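You operate a simulated robot arm through the tools that you are given. There is no shell and no other tool. Be economical: measure what you need, move in short steps, check, and stop when the job is done.

Carry out the task below with a simulated two-armed robot. There is one attempt and no reset: what you move stays moved.

Task
Pick up the hose box with one hand, pass it to the other hand and put it on the top of the cabinet. Set down upright: hose box.

Only the result counts: the job must be done as asked and must still hold three seconds after the hand-in. Knocking over, shifting, dropping, spilling or breaking anything else fails it.

Robot
Two 6-joint arms with two-finger parallel grippers on one trunk, on a base that drives. Base frame: it is fixed to the floor where the robot stands at the start and does not move with it; the origin is under the middle of the robot, x ahead of it, y to its left, z up. Units: cm, degrees, N and s.
The left shoulder is at the start at [6, 18.7, 112.2], the right one opposite. With the tool pointing down near the work surface each hand reaches from about 26 to 62 cm from the robot's upright axis, wherever it stands, measured 20 degrees to its own side. Places, roughly: top of the cabinet [10, 340, 120]. Payload 1.57 kg a hand.
The TCP of each hand is the grasp point between the finger pads, 3 cm short of the fingertips. In the tool frame z runs along the fingers and y along their closing line. The gripper opens to 11 cm. The fingers are 2.4 cm wide and 1.2 cm thick; the gripper's body (4.8 by 11.2 cm) begins 7.8 cm behind the TCP.
Orientation is told as [roll, pitch, yaw] about the base's x, y, z axes, in that order, counted from this pose: with the fingers straight down and closing along the base's y, the tool's x points along the base's -x, its y along +y and its z along -z.

Tools
- The arms move only by the tool nudge_tool. It takes "left_series", "right_series" or both (then of equal length, played together; a hand with none holds still); each is one flat list of numbers, 7 for each row, row after row: the shift along the tool's x, y, z in cm, then the turn, a rotation vector about the tool's x, y, z in degrees, then the gripper command, from -1 (fully open) to 1 (shut), values between in proportion. In form: [tx, ty, tz, rx, ry, rz, gripper, tx, ty, tz, rx, ry, rz, gripper, ...]. A call has 1 to 12 rows; each row is the pose to reach, as a shift and turn from the pose commanded when the call began, along the tool's axes at that moment. Each row takes 0.2 s and may step no farther than 5 cm and 8.6 degrees from the row before; otherwise, or with a gripper value out of range, the whole call is refused. A pose out of reach is approached as far as the arm can. The call stops where the force on the tool passes 40 N (or 10 N more than at its start, if that is more) or the arm is blocked; 0.2 s more then pass. Each finger travels about 15.3 cm/s and halts on what it meets, pressing with about 37 N; the grip force reading is that of the motor and also rises with nothing between the fingers. The clock runs only during rows and for 0.2 s after the last one: add rows that repeat a pose to give the fingers time. The reply holds the time, the measured pose of the TCP, the force on the tool along the base axes, the opening and the grip force, in the units named above and with some noise, with the torque about the TCP (base axes, N m) and any sound that the robot's microphone picked up, and new pictures: "views" is both (left out), scene, wrist or none (wrist: the cameras of the hands that moved).
- Cameras (640 x 400 px; columns grow to the right, rows downward): "scene" is now at [2.88, 0.51, 166.41]; the picture's right is [-0.09, -1.00, 0.00], its down [-0.81, 0.07, -0.59] and it looks along [0.59, -0.05, -0.81] (base axes); focal length 296 px, centre (320, 200). "left" rides on the left gripper at [7, -1.6, -14.1] in its tool frame; the picture's right is [0.23, 0.97, 0.00], its down [-0.86, 0.20, -0.48] and it looks along [-0.47, 0.11, 0.88] (tool axes); focal length 222 px, centre (320, 200). "right" rides on the right gripper at [7, 1.6, -14.1] in its tool frame; the picture's right is [-0.23, 0.97, 0.00], its down [-0.86, -0.20, -0.48] and it looks along [-0.47, -0.11, 0.88] (tool axes); focal length 222 px, centre (320, 200).
- raise_lower(by): slides the trunk up (or, below 0, down) by that many cm; the arms and the scene camera ride with it, the base frame stays. It gives what a move gives, with no picture.
- steer(legs): drives the robot by 1 to 6 legs, each [ahead, left, turn to the left] in cm, cm and degrees, along the robot's own axes; the way and the turn of a leg run together, so that a leg with both is an arc; at most 150 cm and 180 degrees a leg. The arms and the cameras ride along, it lands a little off, and it stops where it bumps. It gives what a move gives, and a new picture of the scene camera.
- aim_head(pan, tilt): turns the head with the scene camera to pan (to the left, within 86 degrees either way) and tilt (down, from -29 to 69), counted from straight ahead of the robot. It gives what a move gives, and a new picture of the scene camera.
- locate(camera, pixels): for up to 12 pixels [column, row] of the newest picture of that camera ("zoom" is the newest enlarged one), the place [x, y, z] in the base frame of the surface seen there, good to about 0.2 cm, but the place of the scene camera against the robot may be out by one fixed shift of up to 2.5 cm in any direction. It takes no simulated time.
- enlarge(camera, box): a new picture of the part [left, top, right, bottom] of that camera's present view, enlarged. It takes no simulated time.
- close_job(): hands the job in; it is judged then, once.

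Work in short steps. Measure before you move; look again where a grasp or a placing could have gone wrong, and mend it. You have 80 turns and 260 pictures in all, those below and enlarged ones among them. Open the grippers and draw the arms clear of the work before you hand the job in, unless the task says otherwise; then end with one line.

The tools are called after "Call:" by a JSON object that holds its "api" and its "payload". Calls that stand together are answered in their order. nudge_tool: Moves the arms, as the interface text tells. Its arguments: {"type":"object","properties":{"left_series":{"type":"array","items":{"type":"number"}},"right_series":{"type":"array","items":{"type":"number"}},"views":{"type":"string","enum":["both","scene","wrist","none"]}},"required":[]} The other tools are called the same way: raise_lower (by) slides the trunk up or down; steer (legs) drives the base; aim_head (pan, tilt) turns the head that bears the scene camera; locate (camera, pixels) gives the place of the surface under pixels of a picture; enlarge (camera, box) takes an enlarged picture of a part of a camera's view; close_job () hands the job in.

At the start:

```text
clock: 0.0
left_tool_pos: [46.05, 8.48, 110.86]
left_tcp_rot: [0.0, 0.1, 0.0]
left_force: [0.2, -0.5, 0.2]
left_torque: [-0.02, 0.03, -0.04]
left_opening: 11.02
left_finger_force: 0.0
right_tool_pos: [41.71, -28.53, 117.13]
right_tcp_rot: [0.0, 0.1, 0.0]
right_force: [-0.2, 0.1, -0.6]
right_torque: [-0.01, 0.0, 0.04]
right_opening: 11.0
right_finger_force: 0.0
trunk travel left (down, up): [-75.0, 24.0]
robot x, y, heading: [0.03, 0.06, 0.2]
head pan, tilt: [-5.1, 54.0]
```

scene: 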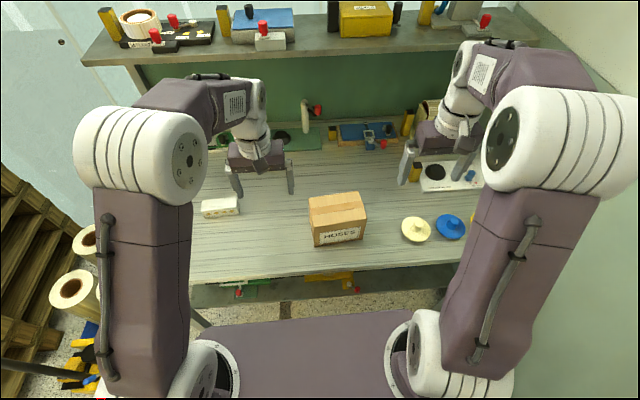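
right: 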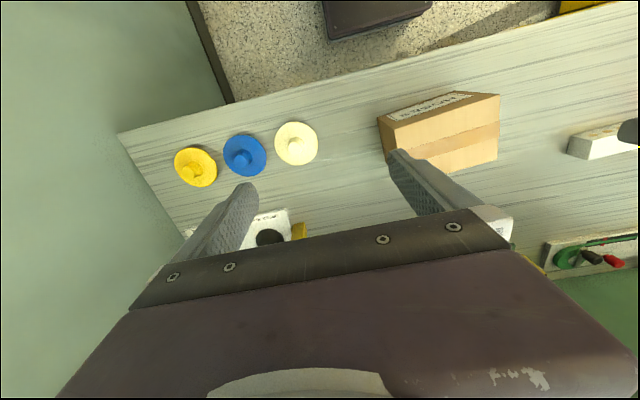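
left: 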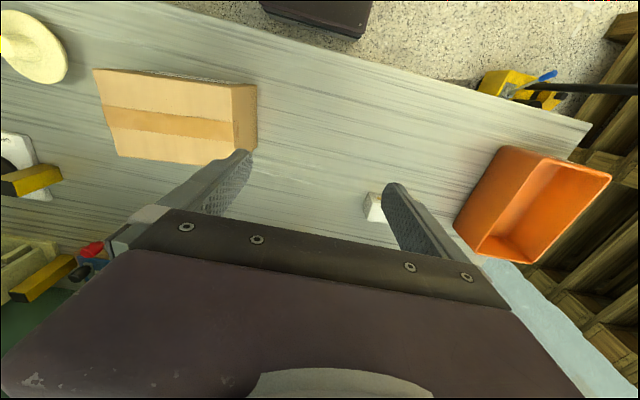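

The hose box is at about (338,215) in the scene view and also visible in both wrist views. I measure its corners with the scene and wrist cameras.

Call:
{"api": "locate", "payload": {"camera": "scene", "pixels": [[309, 198], [360, 193], [366, 213], [313, 222], [338, 206], [316, 245], [363, 238], [338, 235], [270, 220], [410, 225]]}}

Call:
{"api": "locate", "payload": {"camera": "right", "pixels": [[380, 118], [458, 93], [498, 96], [495, 160], [395, 145], [450, 130], [440, 170], [340, 150]]}}

Call:
{"api": "locate", "payload": {"camera": "left", "pixels": [[97, 72], [230, 86], [254, 88], [232, 163], [255, 145], [118, 153], [170, 120], [290, 100]]}}

Call:
{"api": "enlarge", "payload": {"camera": "scene", "box": [260, 160, 420, 260]}}

```text
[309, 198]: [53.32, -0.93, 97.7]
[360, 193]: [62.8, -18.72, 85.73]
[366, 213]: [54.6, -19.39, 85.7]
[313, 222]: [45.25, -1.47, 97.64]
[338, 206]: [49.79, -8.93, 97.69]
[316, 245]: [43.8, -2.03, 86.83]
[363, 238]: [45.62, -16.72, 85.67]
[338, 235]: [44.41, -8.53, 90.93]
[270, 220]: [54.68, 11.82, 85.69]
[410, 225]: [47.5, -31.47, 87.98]
```

```text
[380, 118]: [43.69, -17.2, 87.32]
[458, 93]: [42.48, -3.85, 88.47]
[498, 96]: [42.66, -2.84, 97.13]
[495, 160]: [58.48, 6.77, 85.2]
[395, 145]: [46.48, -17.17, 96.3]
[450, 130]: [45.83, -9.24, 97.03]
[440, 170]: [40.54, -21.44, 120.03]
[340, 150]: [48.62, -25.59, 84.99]
```

```text
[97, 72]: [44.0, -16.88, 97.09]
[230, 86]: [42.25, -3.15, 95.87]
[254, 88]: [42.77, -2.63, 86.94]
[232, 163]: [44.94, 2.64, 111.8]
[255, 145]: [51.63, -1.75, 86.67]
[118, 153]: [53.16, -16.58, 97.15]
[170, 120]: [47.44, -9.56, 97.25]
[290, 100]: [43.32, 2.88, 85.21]
```

```text
4.00 times, centred on (340, 210) of scene
```

zoom: 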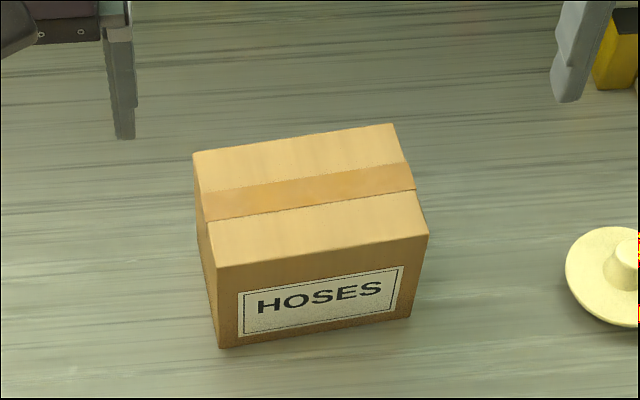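

Wrist-camera readings put the box at x≈42.5–52.5, y≈-2.5…-17, top z≈97.1, turned about +6°. I move the left hand aside and bring the right hand above the box with its fingers closing along the short side.

Call:
{"api": "nudge_tool", "payload": {"right_series": [-0.6, 1.5, 0, 0, 0, 7.6, -1, -1.2, 3, 0, 0, 0, 15.2, -1, -1.8, 4.5, 0, 0, 0, 22.8, -1, -2.4, 6, 0, 0, 0, 30.4, -1, -3, 7.5, 0, 0, 0, 38, -1, -3.6, 9, 0, 0, 0, 45.6, -1, -4.2, 10.5, 0, 0, 0, 53.2, -1, -4.8, 12, 0, 0, 0, 60.8, -1, -5.4, 13.5, 0, 0, 0, 68.4, -1, -6, 15, 0, 0, 0, 76, -1, -6.5, 16.5, 0, 0, 0, 84, -1, -6.5, 16.5, 0, 0, 0, 84, -1], "left_series": [0, 2, -1, 0, 0, 0, -1, 0, 4, -2, 0, 0, 0, -1, 0, 6, -3, 0, 0, 0, -1, 0, 8, -4, 0, 0, 0, -1, 0, 10, -5, 0, 0, 0, -1, 0, 12, -5, 0, 0, 0, -1, 0, 12, -5, 0, 0, 0, -1, 0, 12, -5, 0, 0, 0, -1, 0, 12, -5, 0, 0, 0, -1, 0, 12, -5, 0, 0, 0, -1, 0, 12, -5, 0, 0, 0, -1, 0, 12, -5, 0, 0, 0, -1]}}

Call:
{"api": "enlarge", "payload": {"camera": "right", "box": [160, 50, 480, 250]}}

```text
clock: 2.6
left_tool_pos: [46.04, 20.58, 115.82]
left_tcp_rot: [0.1, 0.1, 0.0]
left_force: [0.3, 0.2, 0.6]
left_torque: [-0.03, 0.0, -0.01]
left_opening: 10.98
left_finger_force: 0.1
right_tool_pos: [48.13, -11.96, 117.23]
right_tcp_rot: [0.0, -0.1, -84.1]
right_force: [-0.4, 0.2, 0.3]
right_torque: [-0.02, 0.0, -0.01]
right_opening: 11.0
right_finger_force: 0.1
trunk travel left (down, up): [-75.0, 24.0]
robot x, y, heading: [-0.28, 0.3, -0.1]
head pan, tilt: [-5.1, 54.0]
```

scene: 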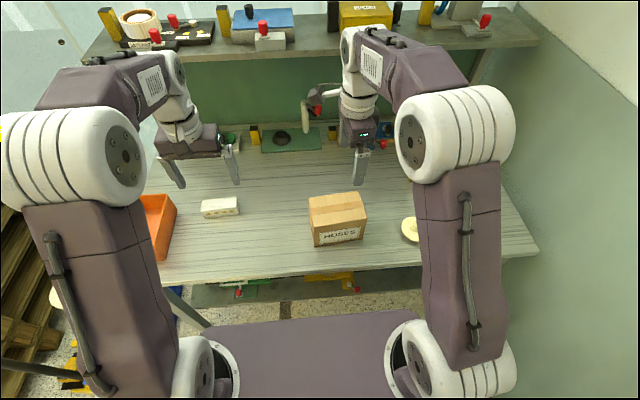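
right: 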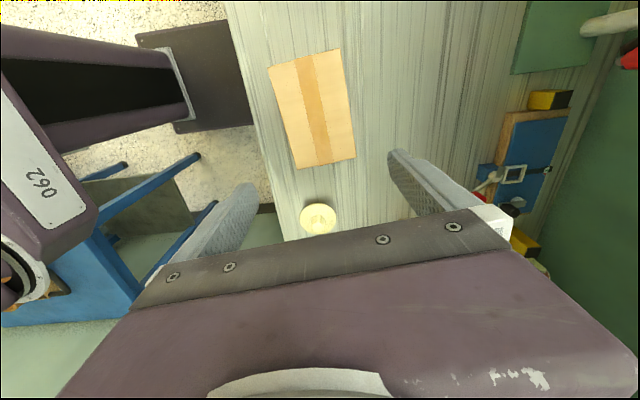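
left: 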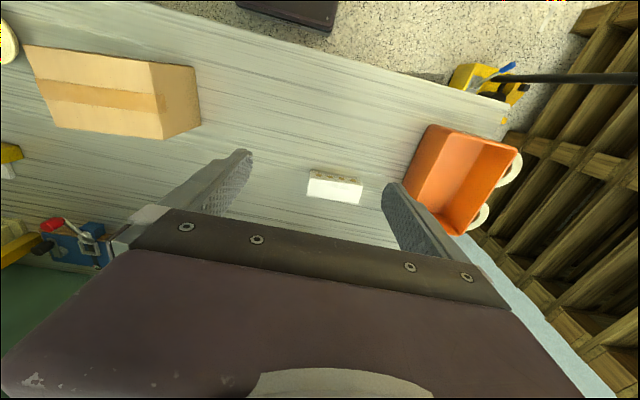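

```text
2.00 times, centred on (320, 150) of right
```

zoom: 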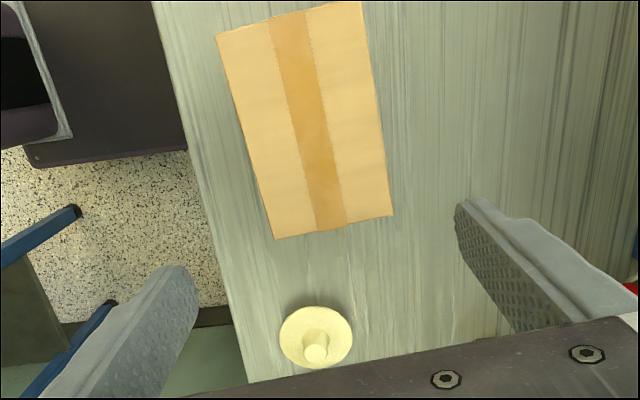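

The right camera now sees the box top fully, (272–355, 50–168). I measure the top corners.

Call:
{"api": "locate", "payload": {"camera": "zoom", "pixels": [[218, 37], [361, 4], [274, 237], [391, 214], [246, 137], [376, 110], [332, 226], [310, 115], [225, 80], [400, 130]]}}

Call:
{"api": "locate", "payload": {"camera": "right", "pixels": [[271, 70], [338, 50], [298, 167], [354, 156], [320, 220]]}}

```text
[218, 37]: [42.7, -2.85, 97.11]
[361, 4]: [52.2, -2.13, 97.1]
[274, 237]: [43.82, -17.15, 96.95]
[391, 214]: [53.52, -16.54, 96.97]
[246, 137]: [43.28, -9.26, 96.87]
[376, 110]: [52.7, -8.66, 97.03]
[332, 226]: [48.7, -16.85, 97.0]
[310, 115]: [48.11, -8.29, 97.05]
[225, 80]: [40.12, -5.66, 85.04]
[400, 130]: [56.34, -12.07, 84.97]
```

```text
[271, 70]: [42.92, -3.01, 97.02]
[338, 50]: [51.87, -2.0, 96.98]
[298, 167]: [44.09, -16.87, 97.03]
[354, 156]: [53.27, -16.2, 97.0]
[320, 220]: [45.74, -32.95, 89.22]
```

Box centre is (48.05, -9.67), width 9.6, yaw ≈4.5°, so there is 0.7 cm clearance on each side. I descend until the fingertips are just above the top and check.

Call:
{"api": "nudge_tool", "payload": {"right_series": [0, 0.1, 4, 0, 0, 1.5, -1, -0.1, 0.1, 8, 0, 0, 1.5, -1, -0.1, 0.1, 12, 0, 0, 1.5, -1, -0.1, 0.1, 15.5, 0, 0, 1.5, -1, -0.1, 0.1, 15.5, 0, 0, 1.5, -1], "views": "wrist"}}

Call:
{"api": "locate", "payload": {"camera": "right", "pixels": [[400, 160], [245, 190], [330, 150]]}}

```text
clock: 3.8
left_tool_pos: [46.13, 20.51, 115.93]
left_tcp_rot: [0.0, 0.0, 0.0]
left_force: [-0.1, -0.2, 0.3]
left_torque: [0.01, -0.03, 0.01]
left_opening: 11.02
left_finger_force: 0.1
right_tool_pos: [48.22, -12.03, 101.63]
right_tcp_rot: [0.0, 0.0, -85.5]
right_force: [0.2, 0.6, 0.1]
right_torque: [-0.03, -0.02, -0.03]
right_opening: 10.97
right_finger_force: 0.1
trunk travel left (down, up): [-75.0, 24.0]
robot x, y, heading: [0.21, 0.22, 0.1]
head pan, tilt: [-5.1, 54.0]
```

right: 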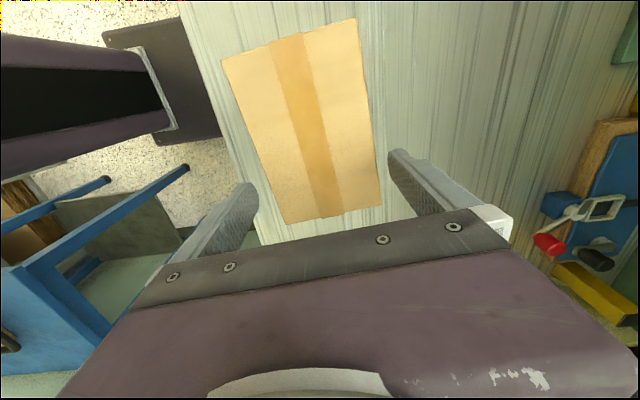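

```text
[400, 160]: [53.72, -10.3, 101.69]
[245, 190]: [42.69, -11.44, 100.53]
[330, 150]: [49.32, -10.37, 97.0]
```

Finger faces at x≈42.7 and 53.7 straddle the box sides (≈43.4 and 53.0). I descend to z=94 and then close.

Call:
{"api": "nudge_tool", "payload": {"right_series": [0, 0, 2.5, 0, 0, 0, -1, 0, 0, 5, 0, 0, 0, -1, 0, 0, 7.6, 0, 0, 0, -1, 0, 0, 7.6, 0, 0, 0, 0, 0, 0, 7.6, 0, 0, 0, 1, 0, 0, 7.6, 0, 0, 0, 1], "views": "wrist"}}

```text
clock: 5.2
left_tool_pos: [46.04, 20.5, 115.81]
left_tcp_rot: [0.0, 0.0, 0.1]
left_force: [0.5, -0.9, -0.5]
left_torque: [0.01, -0.02, -0.01]
left_opening: 11.0
left_finger_force: 0.0
right_tool_pos: [48.15, -12.01, 94.11]
right_tcp_rot: [0.0, 0.0, -85.5]
right_force: [1.6, -1.6, 13.1]
right_torque: [0.19, 0.78, 0.31]
right_opening: 10.0
right_finger_force: 36.7
trunk travel left (down, up): [-75.0, 24.0]
robot x, y, heading: [0.23, -0.03, -0.0]
head pan, tilt: [-5.1, 54.0]
```

right: 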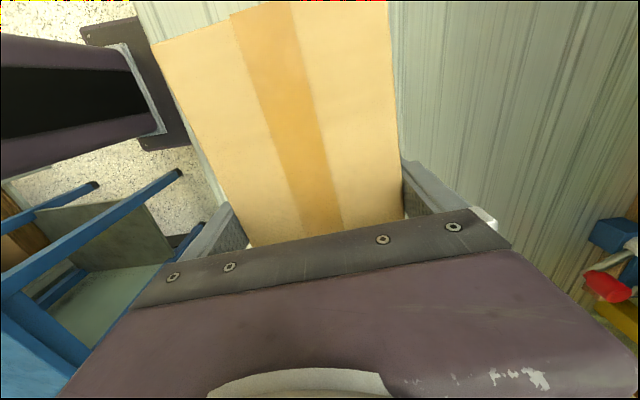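

The fingers stopped at an opening of 10.0 with 36.7 N, so they hold the box. I lift 3 cm to check it.

Call:
{"api": "nudge_tool", "payload": {"right_series": [0, 0, -0.5, 0, 0, 0, 1, 0, 0, -1, 0, 0, 0, 1, 0, 0, -2, 0, 0, 0, 1, 0, 0, -3, 0, 0, 0, 1, 0, 0, -3, 0, 0, 0, 1]}}

Call:
{"api": "enlarge", "payload": {"camera": "scene", "box": [260, 140, 420, 260]}}

```text
clock: 6.4
left_tool_pos: [46.14, 20.51, 115.84]
left_tcp_rot: [0.0, 0.0, 0.0]
left_force: [0.7, -0.9, 0.1]
left_torque: [0.01, 0.05, -0.03]
left_opening: 11.0
left_finger_force: 0.1
right_tool_pos: [48.24, -12.12, 97.09]
right_tcp_rot: [0.0, 0.0, -85.5]
right_force: [0.5, 0.4, -4.8]
right_torque: [-0.14, 0.02, -0.02]
right_opening: 9.99
right_finger_force: 37.5
trunk travel left (down, up): [-75.0, 24.0]
robot x, y, heading: [-0.25, 0.27, 0.1]
head pan, tilt: [-5.1, 54.0]
```

scene: 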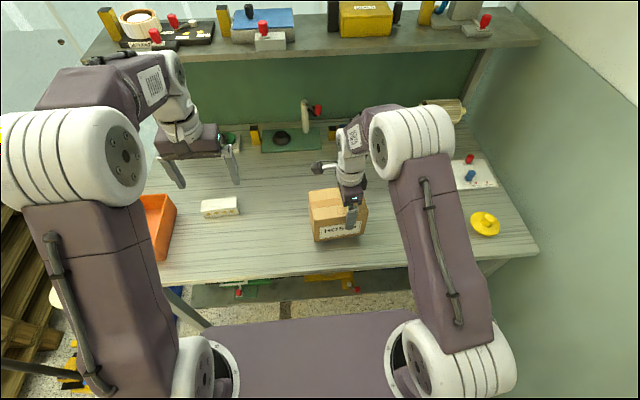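
right: 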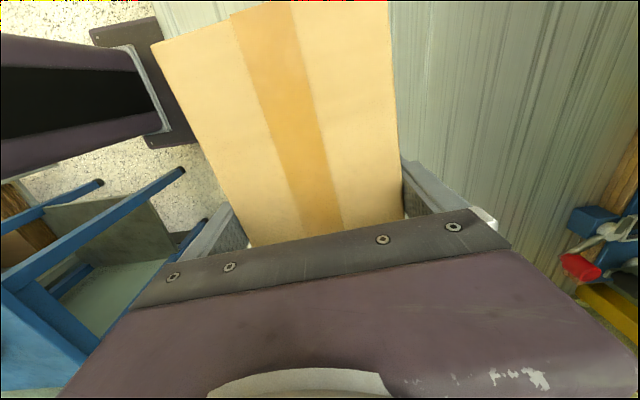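

```text
3.33 times, centred on (340, 200) of scene
```

zoom: 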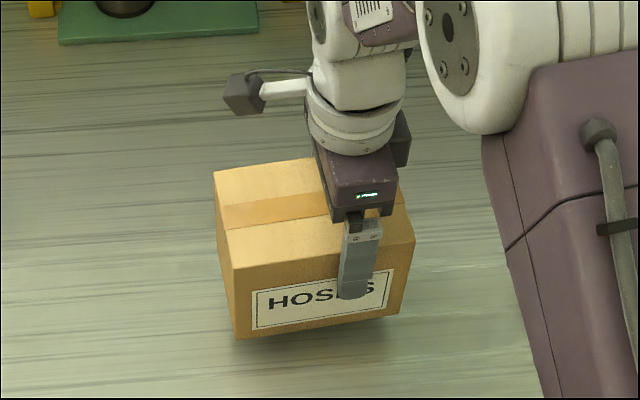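

The box is held level at about 4.8 N weight. I raise it, turn it about 40° so its left end faces the left arm, and yaw the left hand to match.

Call:
{"api": "nudge_tool", "payload": {"right_series": [0, 0, -3, 0, 0, 0, 1, 0.4, 0.2, -6, 0, 0, -4, 1, 0.8, 0.4, -9, 0, 0, -8, 1, 1.2, 0.7, -12, 0, 0, -12, 1, 1.6, 0.9, -15, 0, 0, -16, 1, 2, 1.1, -18, 0, 0, -20, 1, 2.4, 1.3, -18, 0, 0, -24, 1, 2.8, 1.5, -18, 0, 0, -28, 1, 3.2, 1.8, -18, 0, 0, -32, 1, 3.6, 2, -18, 0, 0, -36, 1, 3.85, 2.1, -18, 0, 0, -40, 1, 3.85, 2.1, -18, 0, 0, -40, 1], "left_series": [0, 0, -1.5, 0, 0, 4.5, -1, 0, 0, -3, 0, 0, 9, -1, 0, 0, -4.5, 0, 0, 13.5, -1, 0, 0, -6, 0, 0, 18, -1, 0, 0, -7, 0, 0, 22.5, -1, 0, 0, -7, 0, 0, 27, -1, 0, 0, -7, 0, 0, 31.5, -1, 0, 0, -7, 0, 0, 36, -1, 0, 0, -7, 0, 0, 40.5, -1, 0, 0, -7, 0, 0, 45.5, -1, 0, 0, -7, 0, 0, 45.5, -1, 0, 0, -7, 0, 0, 45.5, -1]}}

```text
clock: 9.0
left_tool_pos: [46.15, 20.37, 122.74]
left_tcp_rot: [0.0, 0.0, -45.5]
left_force: [-0.1, -0.4, 0.1]
left_torque: [-0.02, -0.01, 0.01]
left_opening: 10.99
left_finger_force: 0.1
right_tool_pos: [50.07, -8.05, 115.1]
right_tcp_rot: [0.1, 0.0, -45.4]
right_force: [-0.4, 0.4, -4.8]
right_torque: [-0.1, -0.1, 0.01]
right_opening: 10.02
right_finger_force: 36.8
trunk travel left (down, up): [-75.0, 24.0]
robot x, y, heading: [0.08, -0.19, 0.4]
head pan, tilt: [-5.1, 54.0]
```

scene: 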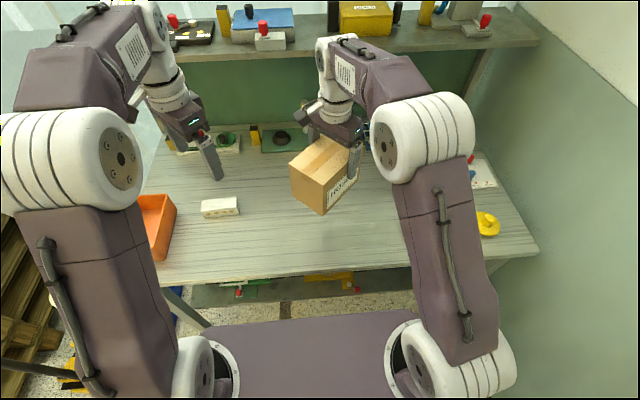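
right: 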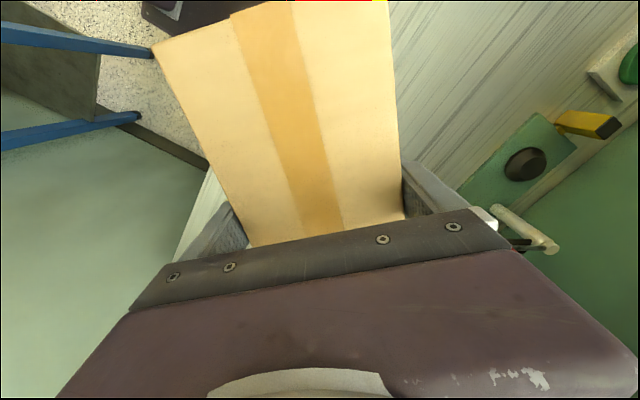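
left: 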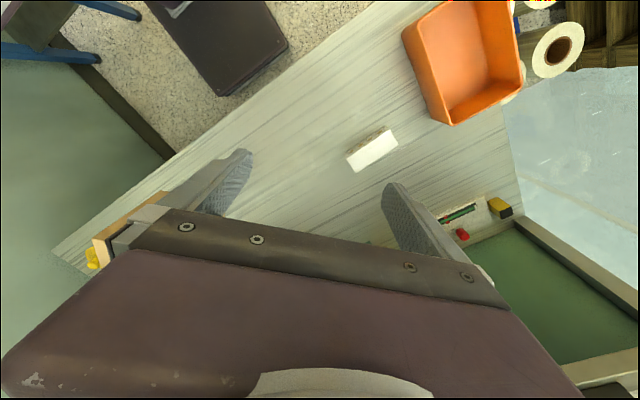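

The box is turned to yaw ≈44.5° with its left end near (43.4,-1.3). I tilt the left hand 45° towards it while staying clear.

Call:
{"api": "nudge_tool", "payload": {"left_series": [-0.5, -1.85, -0.5, 0, -7.5, 0, -1, -1, -3.7, -1, 0, -15, 0, -1, -1.5, -5.55, -1.5, 0, -22.5, 0, -1, -2, -7.4, -2, 0, -30, 0, -1, -2.5, -9.25, -2.5, 0, -37.5, 0, -1, -3.1, -11.1, -3, 0, -45, 0, -1, -3.1, -11.1, -3, 0, -45, 0, -1]}}

```text
clock: 10.6
left_tool_pos: [40.35, 10.56, 125.61]
left_tcp_rot: [0.0, -45.0, -45.5]
left_force: [0.4, -0.4, 0.7]
left_torque: [-0.02, 0.02, -0.01]
left_opening: 11.02
left_finger_force: 0.1
right_tool_pos: [50.17, -8.08, 115.07]
right_tcp_rot: [0.0, 0.0, -45.4]
right_force: [0.4, -0.3, -5.1]
right_torque: [-0.09, -0.07, 0.01]
right_opening: 10.02
right_finger_force: 37.2
trunk travel left (down, up): [-75.0, 24.0]
robot x, y, heading: [0.17, -0.03, 0.0]
head pan, tilt: [-5.1, 54.0]
```

scene: 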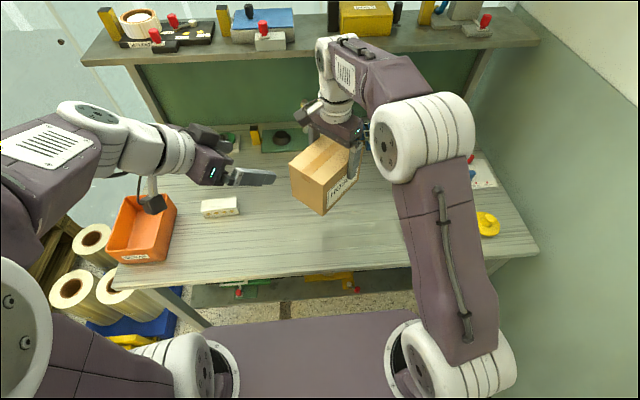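
left: 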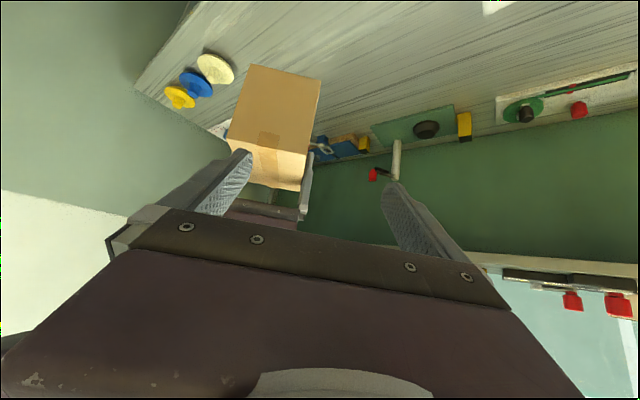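

The left hand points at the box's left end. I shift it sideways onto the box's axis and check alignment with its camera.

Call:
{"api": "nudge_tool", "payload": {"left_series": [-0.5, -2, 0, 0, 0, 0, -1, -1, -4, 0, 0, 0, 0, -1, -1.5, -6.05, 2, 0, 0, 0, -1, -1.5, -6.05, 5, 0, 0, 0, -1, -1.5, -6.05, 5, 0, 0, 0, -1], "views": "wrist"}}

Call:
{"api": "enlarge", "payload": {"camera": "left", "box": [200, 40, 440, 240]}}

```text
clock: 11.8
left_tool_pos: [39.21, 3.21, 123.27]
left_tcp_rot: [0.0, -45.0, -45.5]
left_force: [-0.1, 0.1, 0.1]
left_torque: [-0.03, -0.06, 0.02]
left_opening: 10.98
left_finger_force: 0.1
right_tool_pos: [50.1, -8.12, 115.03]
right_tcp_rot: [0.0, 0.0, -45.4]
right_force: [0.2, -0.4, -4.4]
right_torque: [-0.11, -0.09, 0.01]
right_opening: 10.01
right_finger_force: 36.9
trunk travel left (down, up): [-75.0, 24.0]
robot x, y, heading: [0.02, -0.12, -0.0]
head pan, tilt: [-5.1, 54.0]
```

left: 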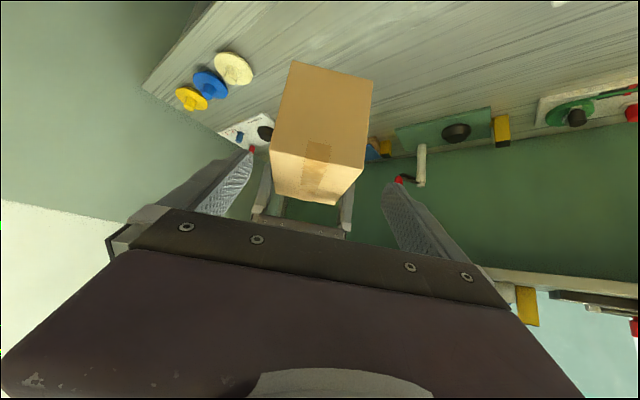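

```text
2.00 times, centred on (320, 140) of left
```

zoom: 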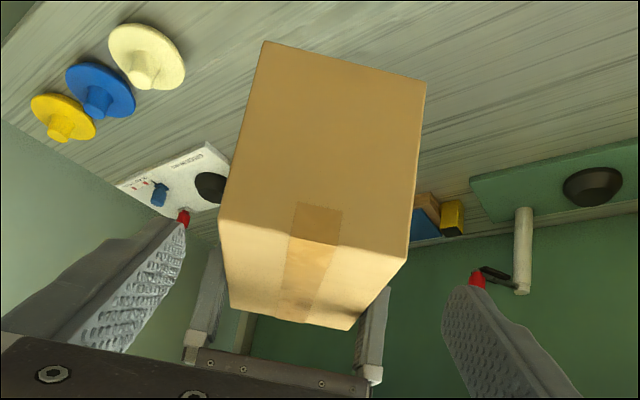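

The left end face is visible in the zoom with corners at (265,45), (424,85), (221,217), (404,254). I locate them.

Call:
{"api": "locate", "payload": {"camera": "zoom", "pixels": [[268, 47], [421, 86], [224, 214], [402, 250], [318, 238], [245, 130], [412, 165], [235, 300], [345, 322], [338, 130]]}}

```text
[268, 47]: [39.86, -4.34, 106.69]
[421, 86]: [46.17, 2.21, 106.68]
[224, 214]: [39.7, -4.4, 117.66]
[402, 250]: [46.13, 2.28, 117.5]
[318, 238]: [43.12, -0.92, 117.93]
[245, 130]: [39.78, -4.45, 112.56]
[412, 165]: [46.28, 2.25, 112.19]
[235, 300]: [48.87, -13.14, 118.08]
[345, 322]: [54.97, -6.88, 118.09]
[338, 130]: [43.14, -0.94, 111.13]
```

The box end centre is (43.05,-1.05,~112), and the left hand is 0.24 cm off laterally. I correct and advance until the tips are about to straddle the box.

Call:
{"api": "nudge_tool", "payload": {"left_series": [0.2, -0.24, 2.5, 0, 0, 0, -1, 0.39, -0.24, 5, 0, 0, 0, -1, 0.39, -0.24, 5, 0, 0, 0, -1], "views": "wrist"}}

Call:
{"api": "enlarge", "payload": {"camera": "left", "box": [200, 60, 440, 240]}}

Call:
{"api": "enlarge", "payload": {"camera": "scene", "box": [200, 100, 400, 230]}}

```text
clock: 12.6
left_tool_pos: [41.29, 0.59, 119.47]
left_tcp_rot: [0.1, -45.0, -45.5]
left_force: [-0.7, 0.1, 0.3]
left_torque: [-0.01, 0.02, 0.01]
left_opening: 10.97
left_finger_force: 0.0
right_tool_pos: [50.03, -8.07, 115.1]
right_tcp_rot: [0.0, 0.0, -45.4]
right_force: [-0.4, 0.2, -4.9]
right_torque: [-0.07, -0.11, -0.03]
right_opening: 10.01
right_finger_force: 37.5
trunk travel left (down, up): [-75.0, 24.0]
robot x, y, heading: [-0.25, -0.04, -0.1]
head pan, tilt: [-5.1, 54.0]
```

left: 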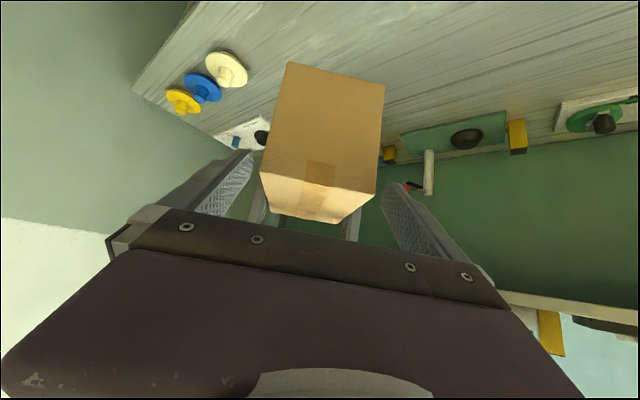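

```text
2.22 times, centred on (320, 150) of left
```

zoom: 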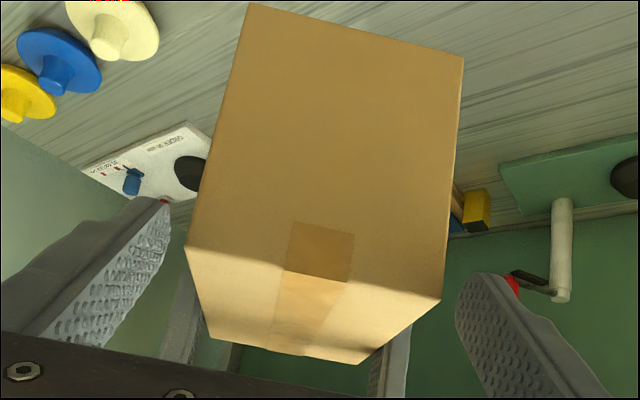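

```text
3.08 times, centred on (300, 165) of scene
```

zoom: 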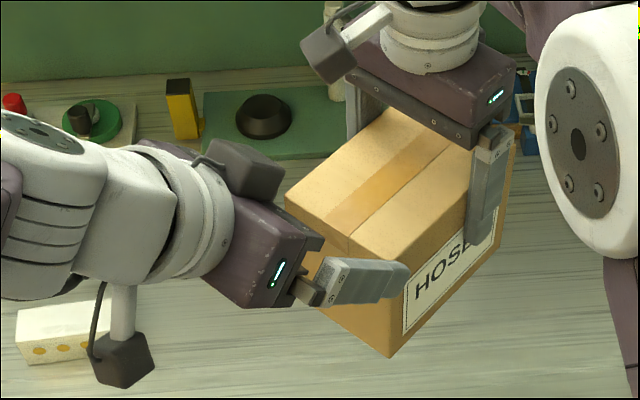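

The gap looks balanced: tips at zoom (165,200)/(470,285) against box edges (187,250)/(441,300). I advance the rest of the way in small steps.

Call:
{"api": "nudge_tool", "payload": {"left_series": [0, 0, 2, 0, 0, 0, -1, 0, 0, 4, 0, 0, 0, -1, 0, 0, 6, 0, 0, 0, -1, 0, 0, 7.5, 0, 0, 0, -1, 0, 0, 9, 0, 0, 0, -1, 0, 0, 9, 0, 0, 0, -1], "views": "wrist"}}

Call:
{"api": "enlarge", "payload": {"camera": "scene", "box": [200, 100, 400, 230]}}

```text
clock: 14.0
left_tool_pos: [45.84, -4.09, 113.16]
left_tcp_rot: [0.0, -45.0, -45.5]
left_force: [-0.1, 0.9, 0.0]
left_torque: [0.01, 0.0, 0.05]
left_opening: 11.0
left_finger_force: 0.0
right_tool_pos: [50.07, -8.13, 115.07]
right_tcp_rot: [-0.1, 0.0, -45.6]
right_force: [0.1, 0.3, -4.5]
right_torque: [-0.07, -0.07, 0.0]
right_opening: 9.99
right_finger_force: 36.1
trunk travel left (down, up): [-75.0, 24.0]
robot x, y, heading: [-0.08, 0.32, -0.1]
head pan, tilt: [-5.1, 54.0]
```

left: 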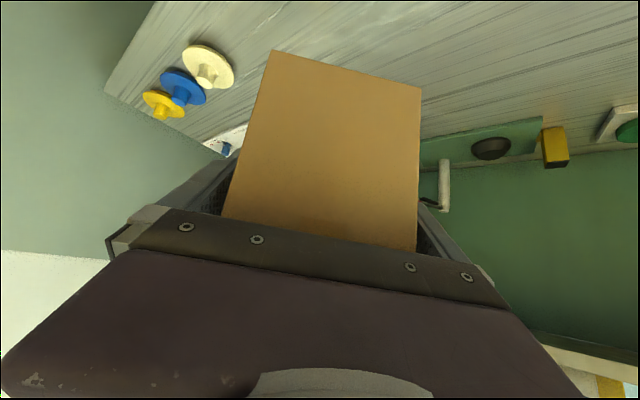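

```text
3.08 times, centred on (300, 165) of scene
```

zoom: 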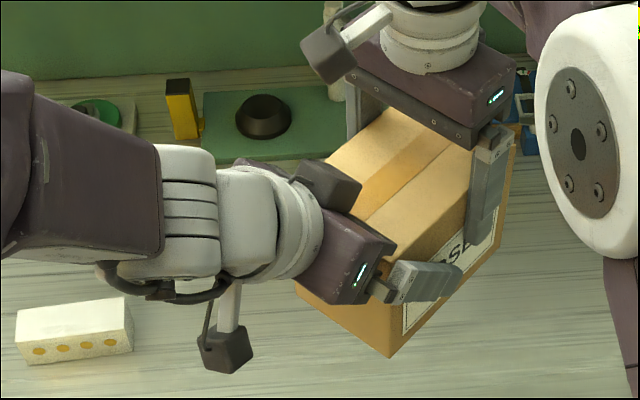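

No contact forces and both fingers straddle the box. I close the left hand.

Call:
{"api": "nudge_tool", "payload": {"left_series": [0, 0, 0, 0, 0, 0, 0, 0, 0, 0, 0, 0, 0, 1, 0, 0, 0, 0, 0, 0, 1, 0, 0, 0, 0, 0, 0, 1], "views": "none"}}

```text
clock: 15.0
left_tool_pos: [45.85, -4.01, 113.2]
left_tcp_rot: [0.1, -44.8, -45.3]
left_force: [9.8, 2.7, -2.7]
left_torque: [0.52, -0.68, 0.87]
left_opening: 10.02
left_finger_force: 37.2
right_tool_pos: [50.04, -8.14, 115.06]
right_tcp_rot: [-0.1, 0.1, -45.5]
right_force: [-9.0, -2.4, 1.8]
right_torque: [-0.37, 1.08, -0.42]
right_opening: 9.98
right_finger_force: 36.8
trunk travel left (down, up): [-75.0, 24.0]
robot x, y, heading: [-0.36, 0.06, -0.0]
head pan, tilt: [-5.1, 54.0]
```

Left grips at an opening of 10.02 with 37 N. I open the right hand fully, wait, and withdraw it straight up.

Call:
{"api": "nudge_tool", "payload": {"right_series": [0, 0, 0, 0, 0, 0, 0, 0, 0, 0, 0, 0, 0, -1, 0, 0, 0, 0, 0, 0, -1, 0, 0, 0, 0, 0, 0, -1], "views": "wrist"}}

```text
clock: 16.0
left_tool_pos: [45.95, -4.08, 113.14]
left_tcp_rot: [0.0, -45.0, -45.5]
left_force: [0.6, 0.2, -0.2]
left_torque: [0.16, 0.12, 0.03]
left_opening: 9.99
left_finger_force: 37.4
right_tool_pos: [50.07, -8.02, 115.08]
right_tcp_rot: [0.0, 0.1, -45.4]
right_force: [0.2, 0.8, 0.4]
right_torque: [0.0, -0.01, 0.01]
right_opening: 10.98
right_finger_force: 0.0
trunk travel left (down, up): [-75.0, 24.0]
robot x, y, heading: [0.07, -0.15, -0.1]
head pan, tilt: [-5.1, 54.0]
```

right: 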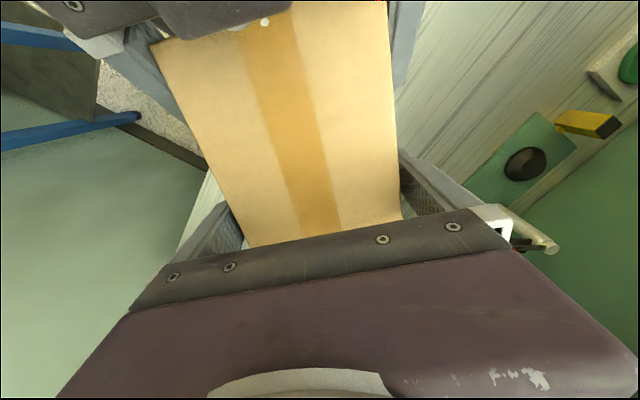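

The right fingers are open around the box with no contact. I withdraw the right hand upward along its axis.

Call:
{"api": "nudge_tool", "payload": {"right_series": [0, 0, -1, 0, 0, 0, -1, 0, 0, -3, 0, 0, 0, -1, 0, 0, -6, 0, 0, 0, -1, 0, 0, -9, 0, 0, 0, -1, 0, 0, -12, 0, 0, 0, -1, 0, 0, -12, 0, 0, 0, -1]}}

```text
clock: 17.4
left_tool_pos: [45.89, -4.17, 113.19]
left_tcp_rot: [0.1, -45.0, -45.5]
left_force: [-0.1, 0.3, 0.0]
left_torque: [0.11, 0.11, 0.02]
left_opening: 10.0
left_finger_force: 36.8
right_tool_pos: [50.13, -8.13, 127.0]
right_tcp_rot: [-0.1, 0.2, -45.6]
right_force: [0.5, 0.7, 0.2]
right_torque: [0.02, 0.01, 0.02]
right_opening: 11.0
right_finger_force: 0.0
trunk travel left (down, up): [-75.0, 24.0]
robot x, y, heading: [0.11, -0.1, 0.3]
head pan, tilt: [-5.1, 54.0]
```

scene: 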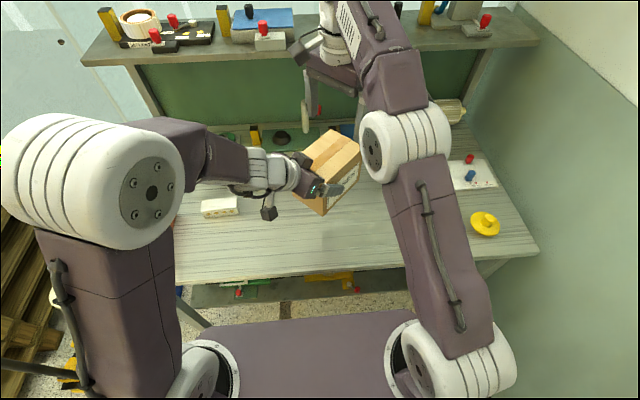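
right: 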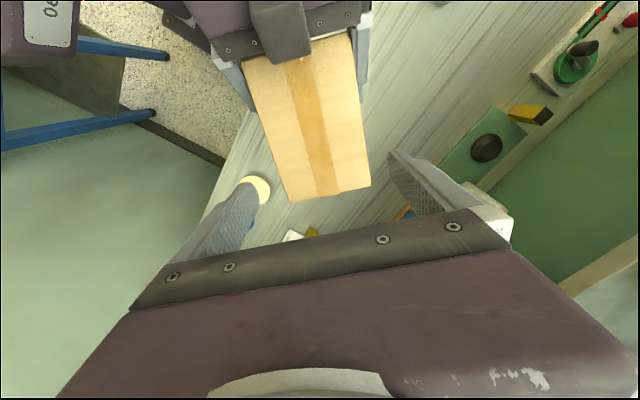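

The left hand holds the box level. I retract the right hand to its side and then look left toward the cabinet.

Call:
{"api": "nudge_tool", "payload": {"right_series": [-0.6, -4, -1, 0, 0, -8, -1, -1.2, -8, -1, 0, 0, -16, -1, -1.8, -12, -1, 0, 0, -24, -1, -2.4, -16, -1, 0, 0, -32, -1, -3, -20, -1, 0, 0, -40, -1, -3.8, -24.7, -1, 0, 0, -45, -1, -3.8, -24.7, -1, 0, 0, -45, -1], "views": "none"}}

Call:
{"api": "aim_head", "payload": {"pan": 80, "tilt": 20}}

```text
clock: 19.0
left_tool_pos: [45.82, -4.02, 113.15]
left_tcp_rot: [-0.1, -45.0, -45.5]
left_force: [0.5, 0.2, -0.1]
left_torque: [0.16, 0.12, -0.01]
left_opening: 9.95
left_finger_force: 36.8
right_tool_pos: [35.0, -28.27, 128.29]
right_tcp_rot: [0.0, 0.1, -0.6]
right_force: [-0.1, 0.3, -0.8]
right_torque: [0.0, 0.03, 0.01]
right_opening: 11.0
right_finger_force: 0.1
trunk travel left (down, up): [-75.0, 24.0]
robot x, y, heading: [-0.04, -0.2, -0.2]
head pan, tilt: [-5.1, 54.0]
```

```text
clock: 20.6
left_tool_pos: [45.88, -4.1, 113.15]
left_tcp_rot: [-0.1, -45.0, -45.5]
left_force: [0.1, 0.3, -0.6]
left_torque: [0.14, 0.14, -0.05]
left_opening: 10.02
left_finger_force: 37.2
right_tool_pos: [35.13, -28.25, 128.15]
right_tcp_rot: [0.1, 0.0, -0.6]
right_force: [0.2, -0.3, -0.7]
right_torque: [0.01, 0.01, 0.01]
right_opening: 11.0
right_finger_force: 0.2
trunk travel left (down, up): [-75.0, 24.0]
robot x, y, heading: [0.07, 0.25, 0.1]
head pan, tilt: [80.0, 20.0]
```

scene: 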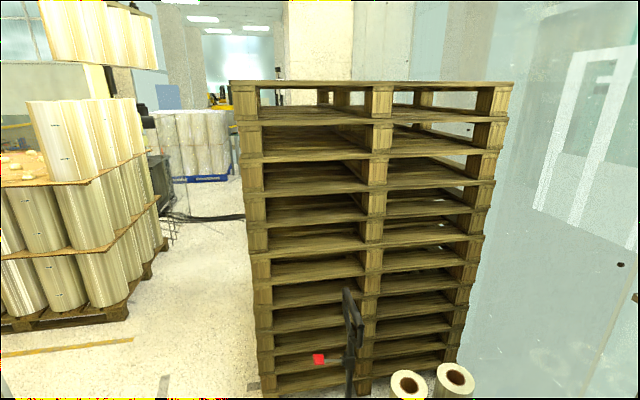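

A tall pallet stack stands to the left, and the cabinet may be behind it. I measure the pallets and surroundings.

Call:
{"api": "locate", "payload": {"camera": "scene", "pixels": [[245, 85], [500, 88], [270, 390], [455, 360], [355, 340], [105, 300], [200, 180], [205, 250], [300, 40], [170, 200], [450, 40], [200, 330]]}}

Call:
{"api": "enlarge", "payload": {"camera": "scene", "box": [100, 0, 340, 240]}}

```text
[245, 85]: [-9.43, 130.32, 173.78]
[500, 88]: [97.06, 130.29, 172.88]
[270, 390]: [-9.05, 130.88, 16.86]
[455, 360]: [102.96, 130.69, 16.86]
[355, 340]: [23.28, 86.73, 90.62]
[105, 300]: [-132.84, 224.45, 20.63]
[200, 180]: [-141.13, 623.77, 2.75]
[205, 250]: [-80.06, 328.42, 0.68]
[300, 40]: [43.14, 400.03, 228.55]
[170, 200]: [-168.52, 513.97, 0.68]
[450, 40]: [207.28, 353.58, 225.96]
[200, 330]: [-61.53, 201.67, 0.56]
```

```text
1.67 times, centred on (220, 120) of scene
```

zoom: 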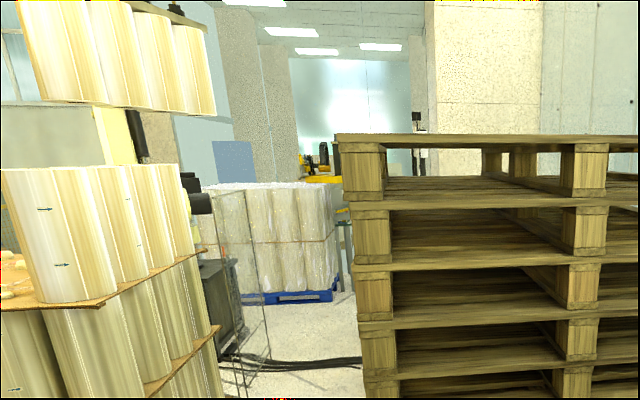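

The pallets span x≈-9..103 from y=130. A corridor opens around x≈-70. I look lower to see the floor obstacles to the left.

Call:
{"api": "aim_head", "payload": {"pan": 86, "tilt": 48}}

```text
clock: 21.5
left_tool_pos: [45.92, -4.02, 113.11]
left_tcp_rot: [0.0, -45.0, -45.5]
left_force: [-0.2, 0.2, 0.8]
left_torque: [0.13, 0.14, 0.0]
left_opening: 9.99
left_finger_force: 37.2
right_tool_pos: [35.14, -28.12, 128.1]
right_tcp_rot: [0.0, 0.1, -0.5]
right_force: [0.6, 0.8, 0.0]
right_torque: [0.01, 0.0, 0.04]
right_opening: 10.97
right_finger_force: 0.1
trunk travel left (down, up): [-75.0, 24.0]
robot x, y, heading: [0.22, -0.19, 0.1]
head pan, tilt: [85.9, 48.0]
```

scene: 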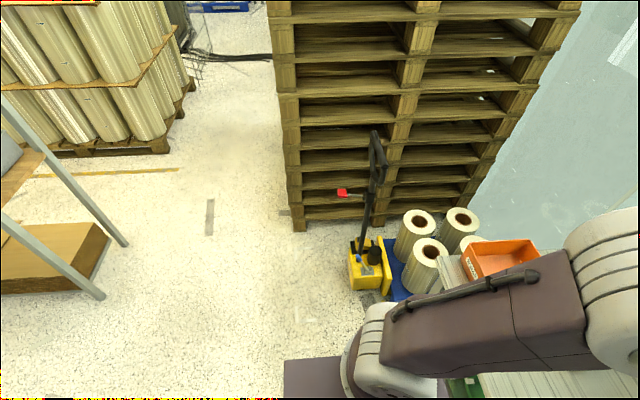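

Now the pallet jack at (365,250), a metal rack at (60,200) behind-left and stacked rolls are visible. I measure their footprints.

Call:
{"api": "locate", "payload": {"camera": "scene", "pixels": [[352, 285], [100, 297], [125, 244], [108, 225], [160, 150], [185, 90], [292, 228], [250, 350], [60, 140], [345, 192], [30, 160], [272, 58]]}}

```text
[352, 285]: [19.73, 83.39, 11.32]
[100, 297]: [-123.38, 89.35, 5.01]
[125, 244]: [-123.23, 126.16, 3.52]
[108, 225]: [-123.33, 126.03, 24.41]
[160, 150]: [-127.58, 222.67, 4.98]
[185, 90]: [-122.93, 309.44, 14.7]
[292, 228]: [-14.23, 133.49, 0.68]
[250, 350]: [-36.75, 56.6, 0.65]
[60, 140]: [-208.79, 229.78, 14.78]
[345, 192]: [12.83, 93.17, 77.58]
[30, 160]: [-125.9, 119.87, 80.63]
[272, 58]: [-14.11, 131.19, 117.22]
```

The corridor is x≈-123…-14. I check the floor close behind the robot on both sides before backing up.

Call:
{"api": "aim_head", "payload": {"pan": 86, "tilt": 69}}

Call:
{"api": "locate", "payload": {"camera": "scene", "pixels": [[10, 390], [10, 200], [10, 30], [150, 300], [250, 390], [60, 390]]}}

Call:
{"api": "aim_head", "payload": {"pan": -86, "tilt": 60}}

Call:
{"api": "locate", "payload": {"camera": "scene", "pixels": [[630, 390], [630, 200], [630, 30], [500, 300], [400, 390], [560, 200]]}}

```text
clock: 22.4
left_tool_pos: [45.89, -4.05, 113.25]
left_tcp_rot: [0.0, -45.0, -45.6]
left_force: [-0.5, 0.4, 0.2]
left_torque: [0.13, 0.12, 0.0]
left_opening: 10.0
left_finger_force: 36.8
right_tool_pos: [35.13, -28.29, 128.12]
right_tcp_rot: [0.0, 0.0, -0.5]
right_force: [0.3, -0.7, 0.4]
right_torque: [0.0, 0.02, -0.03]
right_opening: 10.99
right_finger_force: 0.1
trunk travel left (down, up): [-75.0, 24.0]
robot x, y, heading: [-0.03, 0.02, 0.1]
head pan, tilt: [85.9, 68.8]
```

scene: 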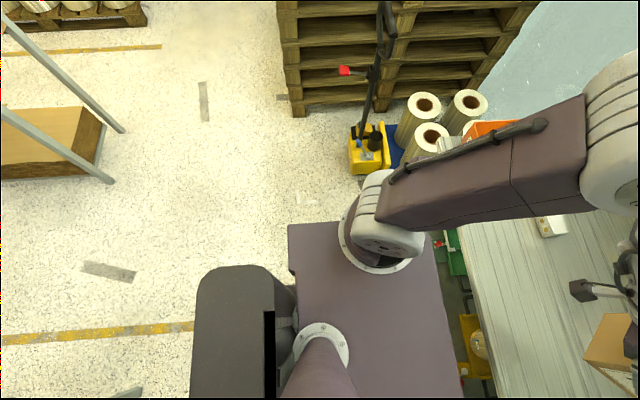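

```text
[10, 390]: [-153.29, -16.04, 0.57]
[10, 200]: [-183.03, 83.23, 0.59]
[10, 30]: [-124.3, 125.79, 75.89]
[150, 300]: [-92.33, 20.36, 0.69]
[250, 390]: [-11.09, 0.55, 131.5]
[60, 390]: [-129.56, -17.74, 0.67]
```

```text
clock: 25.0
left_tool_pos: [45.69, -3.99, 113.13]
left_tcp_rot: [0.0, -45.1, -45.5]
left_force: [0.3, 0.3, -0.4]
left_torque: [0.11, 0.13, -0.02]
left_opening: 10.0
left_finger_force: 37.3
right_tool_pos: [35.02, -28.18, 128.17]
right_tcp_rot: [0.0, 0.0, -0.4]
right_force: [-1.0, 0.1, 0.6]
right_torque: [-0.01, -0.03, 0.02]
right_opening: 10.97
right_finger_force: 0.1
trunk travel left (down, up): [-75.0, 24.0]
robot x, y, heading: [0.2, 0.01, 0.1]
head pan, tilt: [-85.9, 60.0]
```

scene: 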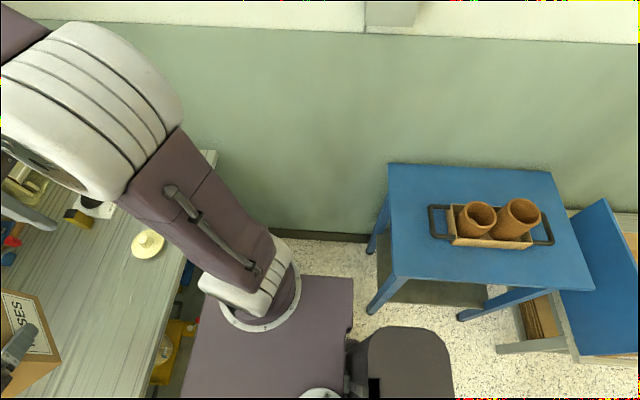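

```text
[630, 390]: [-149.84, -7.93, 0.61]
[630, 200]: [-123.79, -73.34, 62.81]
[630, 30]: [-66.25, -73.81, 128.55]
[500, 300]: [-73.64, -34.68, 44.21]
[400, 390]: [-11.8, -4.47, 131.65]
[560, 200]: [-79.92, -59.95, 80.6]
```

A blue table is on the right (near edge y≈-33), so I'll back out diagonally to the left to (-65,45), clear of the table, jack, and rack, with the head looking ahead.

Call:
{"api": "steer", "payload": {"legs": [[-20, 5, 0], [-45, 40, 0]]}}

Call:
{"api": "aim_head", "payload": {"pan": 86, "tilt": 30}}

```text
clock: 29.6
left_tool_pos: [-19.11, 41.01, 113.14]
left_tcp_rot: [0.0, -44.9, -45.3]
left_force: [0.2, 1.0, -5.1]
left_torque: [0.12, 0.15, 0.01]
left_opening: 10.01
left_finger_force: 37.0
right_tool_pos: [-29.79, 16.82, 128.19]
right_tcp_rot: [0.0, 0.1, -0.3]
right_force: [0.1, 0.6, 0.7]
right_torque: [-0.02, -0.01, -0.01]
right_opening: 11.0
right_finger_force: 0.2
trunk travel left (down, up): [-75.0, 24.0]
robot x, y, heading: [-64.89, 45.16, 0.3]
head pan, tilt: [-85.9, 60.0]
```

scene: 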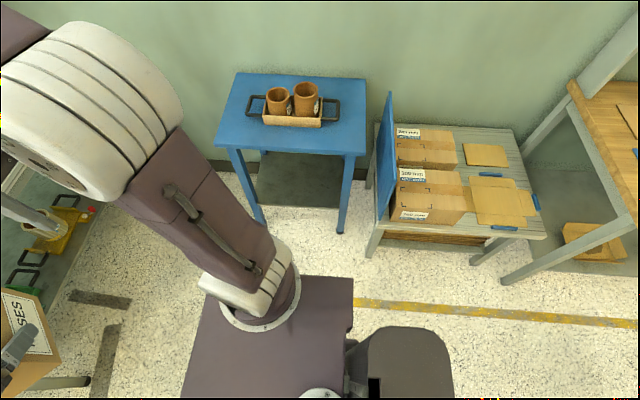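

```text
clock: 32.2
left_tool_pos: [-19.21, 41.02, 113.2]
left_tcp_rot: [0.0, -45.1, -45.4]
left_force: [1.3, -0.3, -4.6]
left_torque: [0.1, 0.14, -0.02]
left_opening: 10.0
left_finger_force: 36.5
right_tool_pos: [-29.85, 16.84, 128.2]
right_tcp_rot: [0.0, 0.0, -0.4]
right_force: [-0.5, -0.2, -0.3]
right_torque: [-0.02, 0.01, -0.02]
right_opening: 10.97
right_finger_force: 0.0
trunk travel left (down, up): [-75.0, 24.0]
robot x, y, heading: [-65.0, 44.7, 0.1]
head pan, tilt: [85.9, 30.0]
```

scene: 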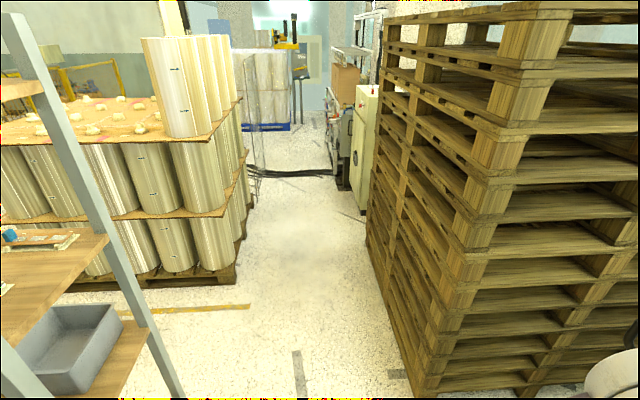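

Base is at (-65,45). A white cabinet is seen beyond the pallets at about (362,110). I locate it.

Call:
{"api": "enlarge", "payload": {"camera": "scene", "box": [280, 20, 440, 220]}}

Call:
{"api": "locate", "payload": {"camera": "scene", "pixels": [[366, 90], [357, 110], [374, 110], [362, 205], [367, 235], [340, 85], [335, 150], [340, 55], [300, 180], [245, 185], [240, 270], [430, 385]]}}

```text
2.00 times, centred on (360, 120) of scene
```

zoom: 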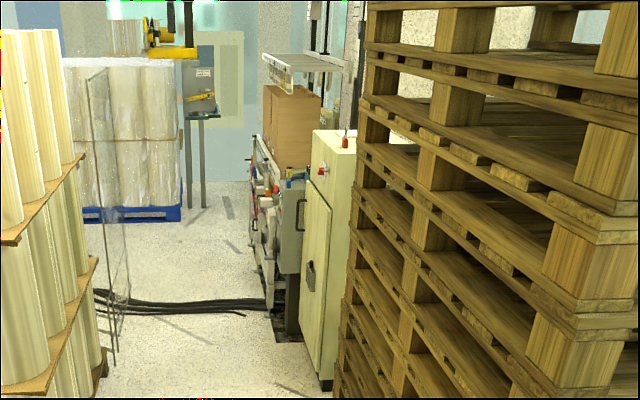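

```text
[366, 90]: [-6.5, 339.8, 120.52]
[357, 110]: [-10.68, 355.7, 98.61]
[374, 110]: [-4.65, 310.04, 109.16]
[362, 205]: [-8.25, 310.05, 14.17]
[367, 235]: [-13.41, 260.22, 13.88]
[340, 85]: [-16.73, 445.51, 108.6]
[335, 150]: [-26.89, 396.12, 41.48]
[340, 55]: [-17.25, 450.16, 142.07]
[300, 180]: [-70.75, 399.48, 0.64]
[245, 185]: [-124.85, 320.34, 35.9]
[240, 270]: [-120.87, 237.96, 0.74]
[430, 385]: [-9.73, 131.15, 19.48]
```

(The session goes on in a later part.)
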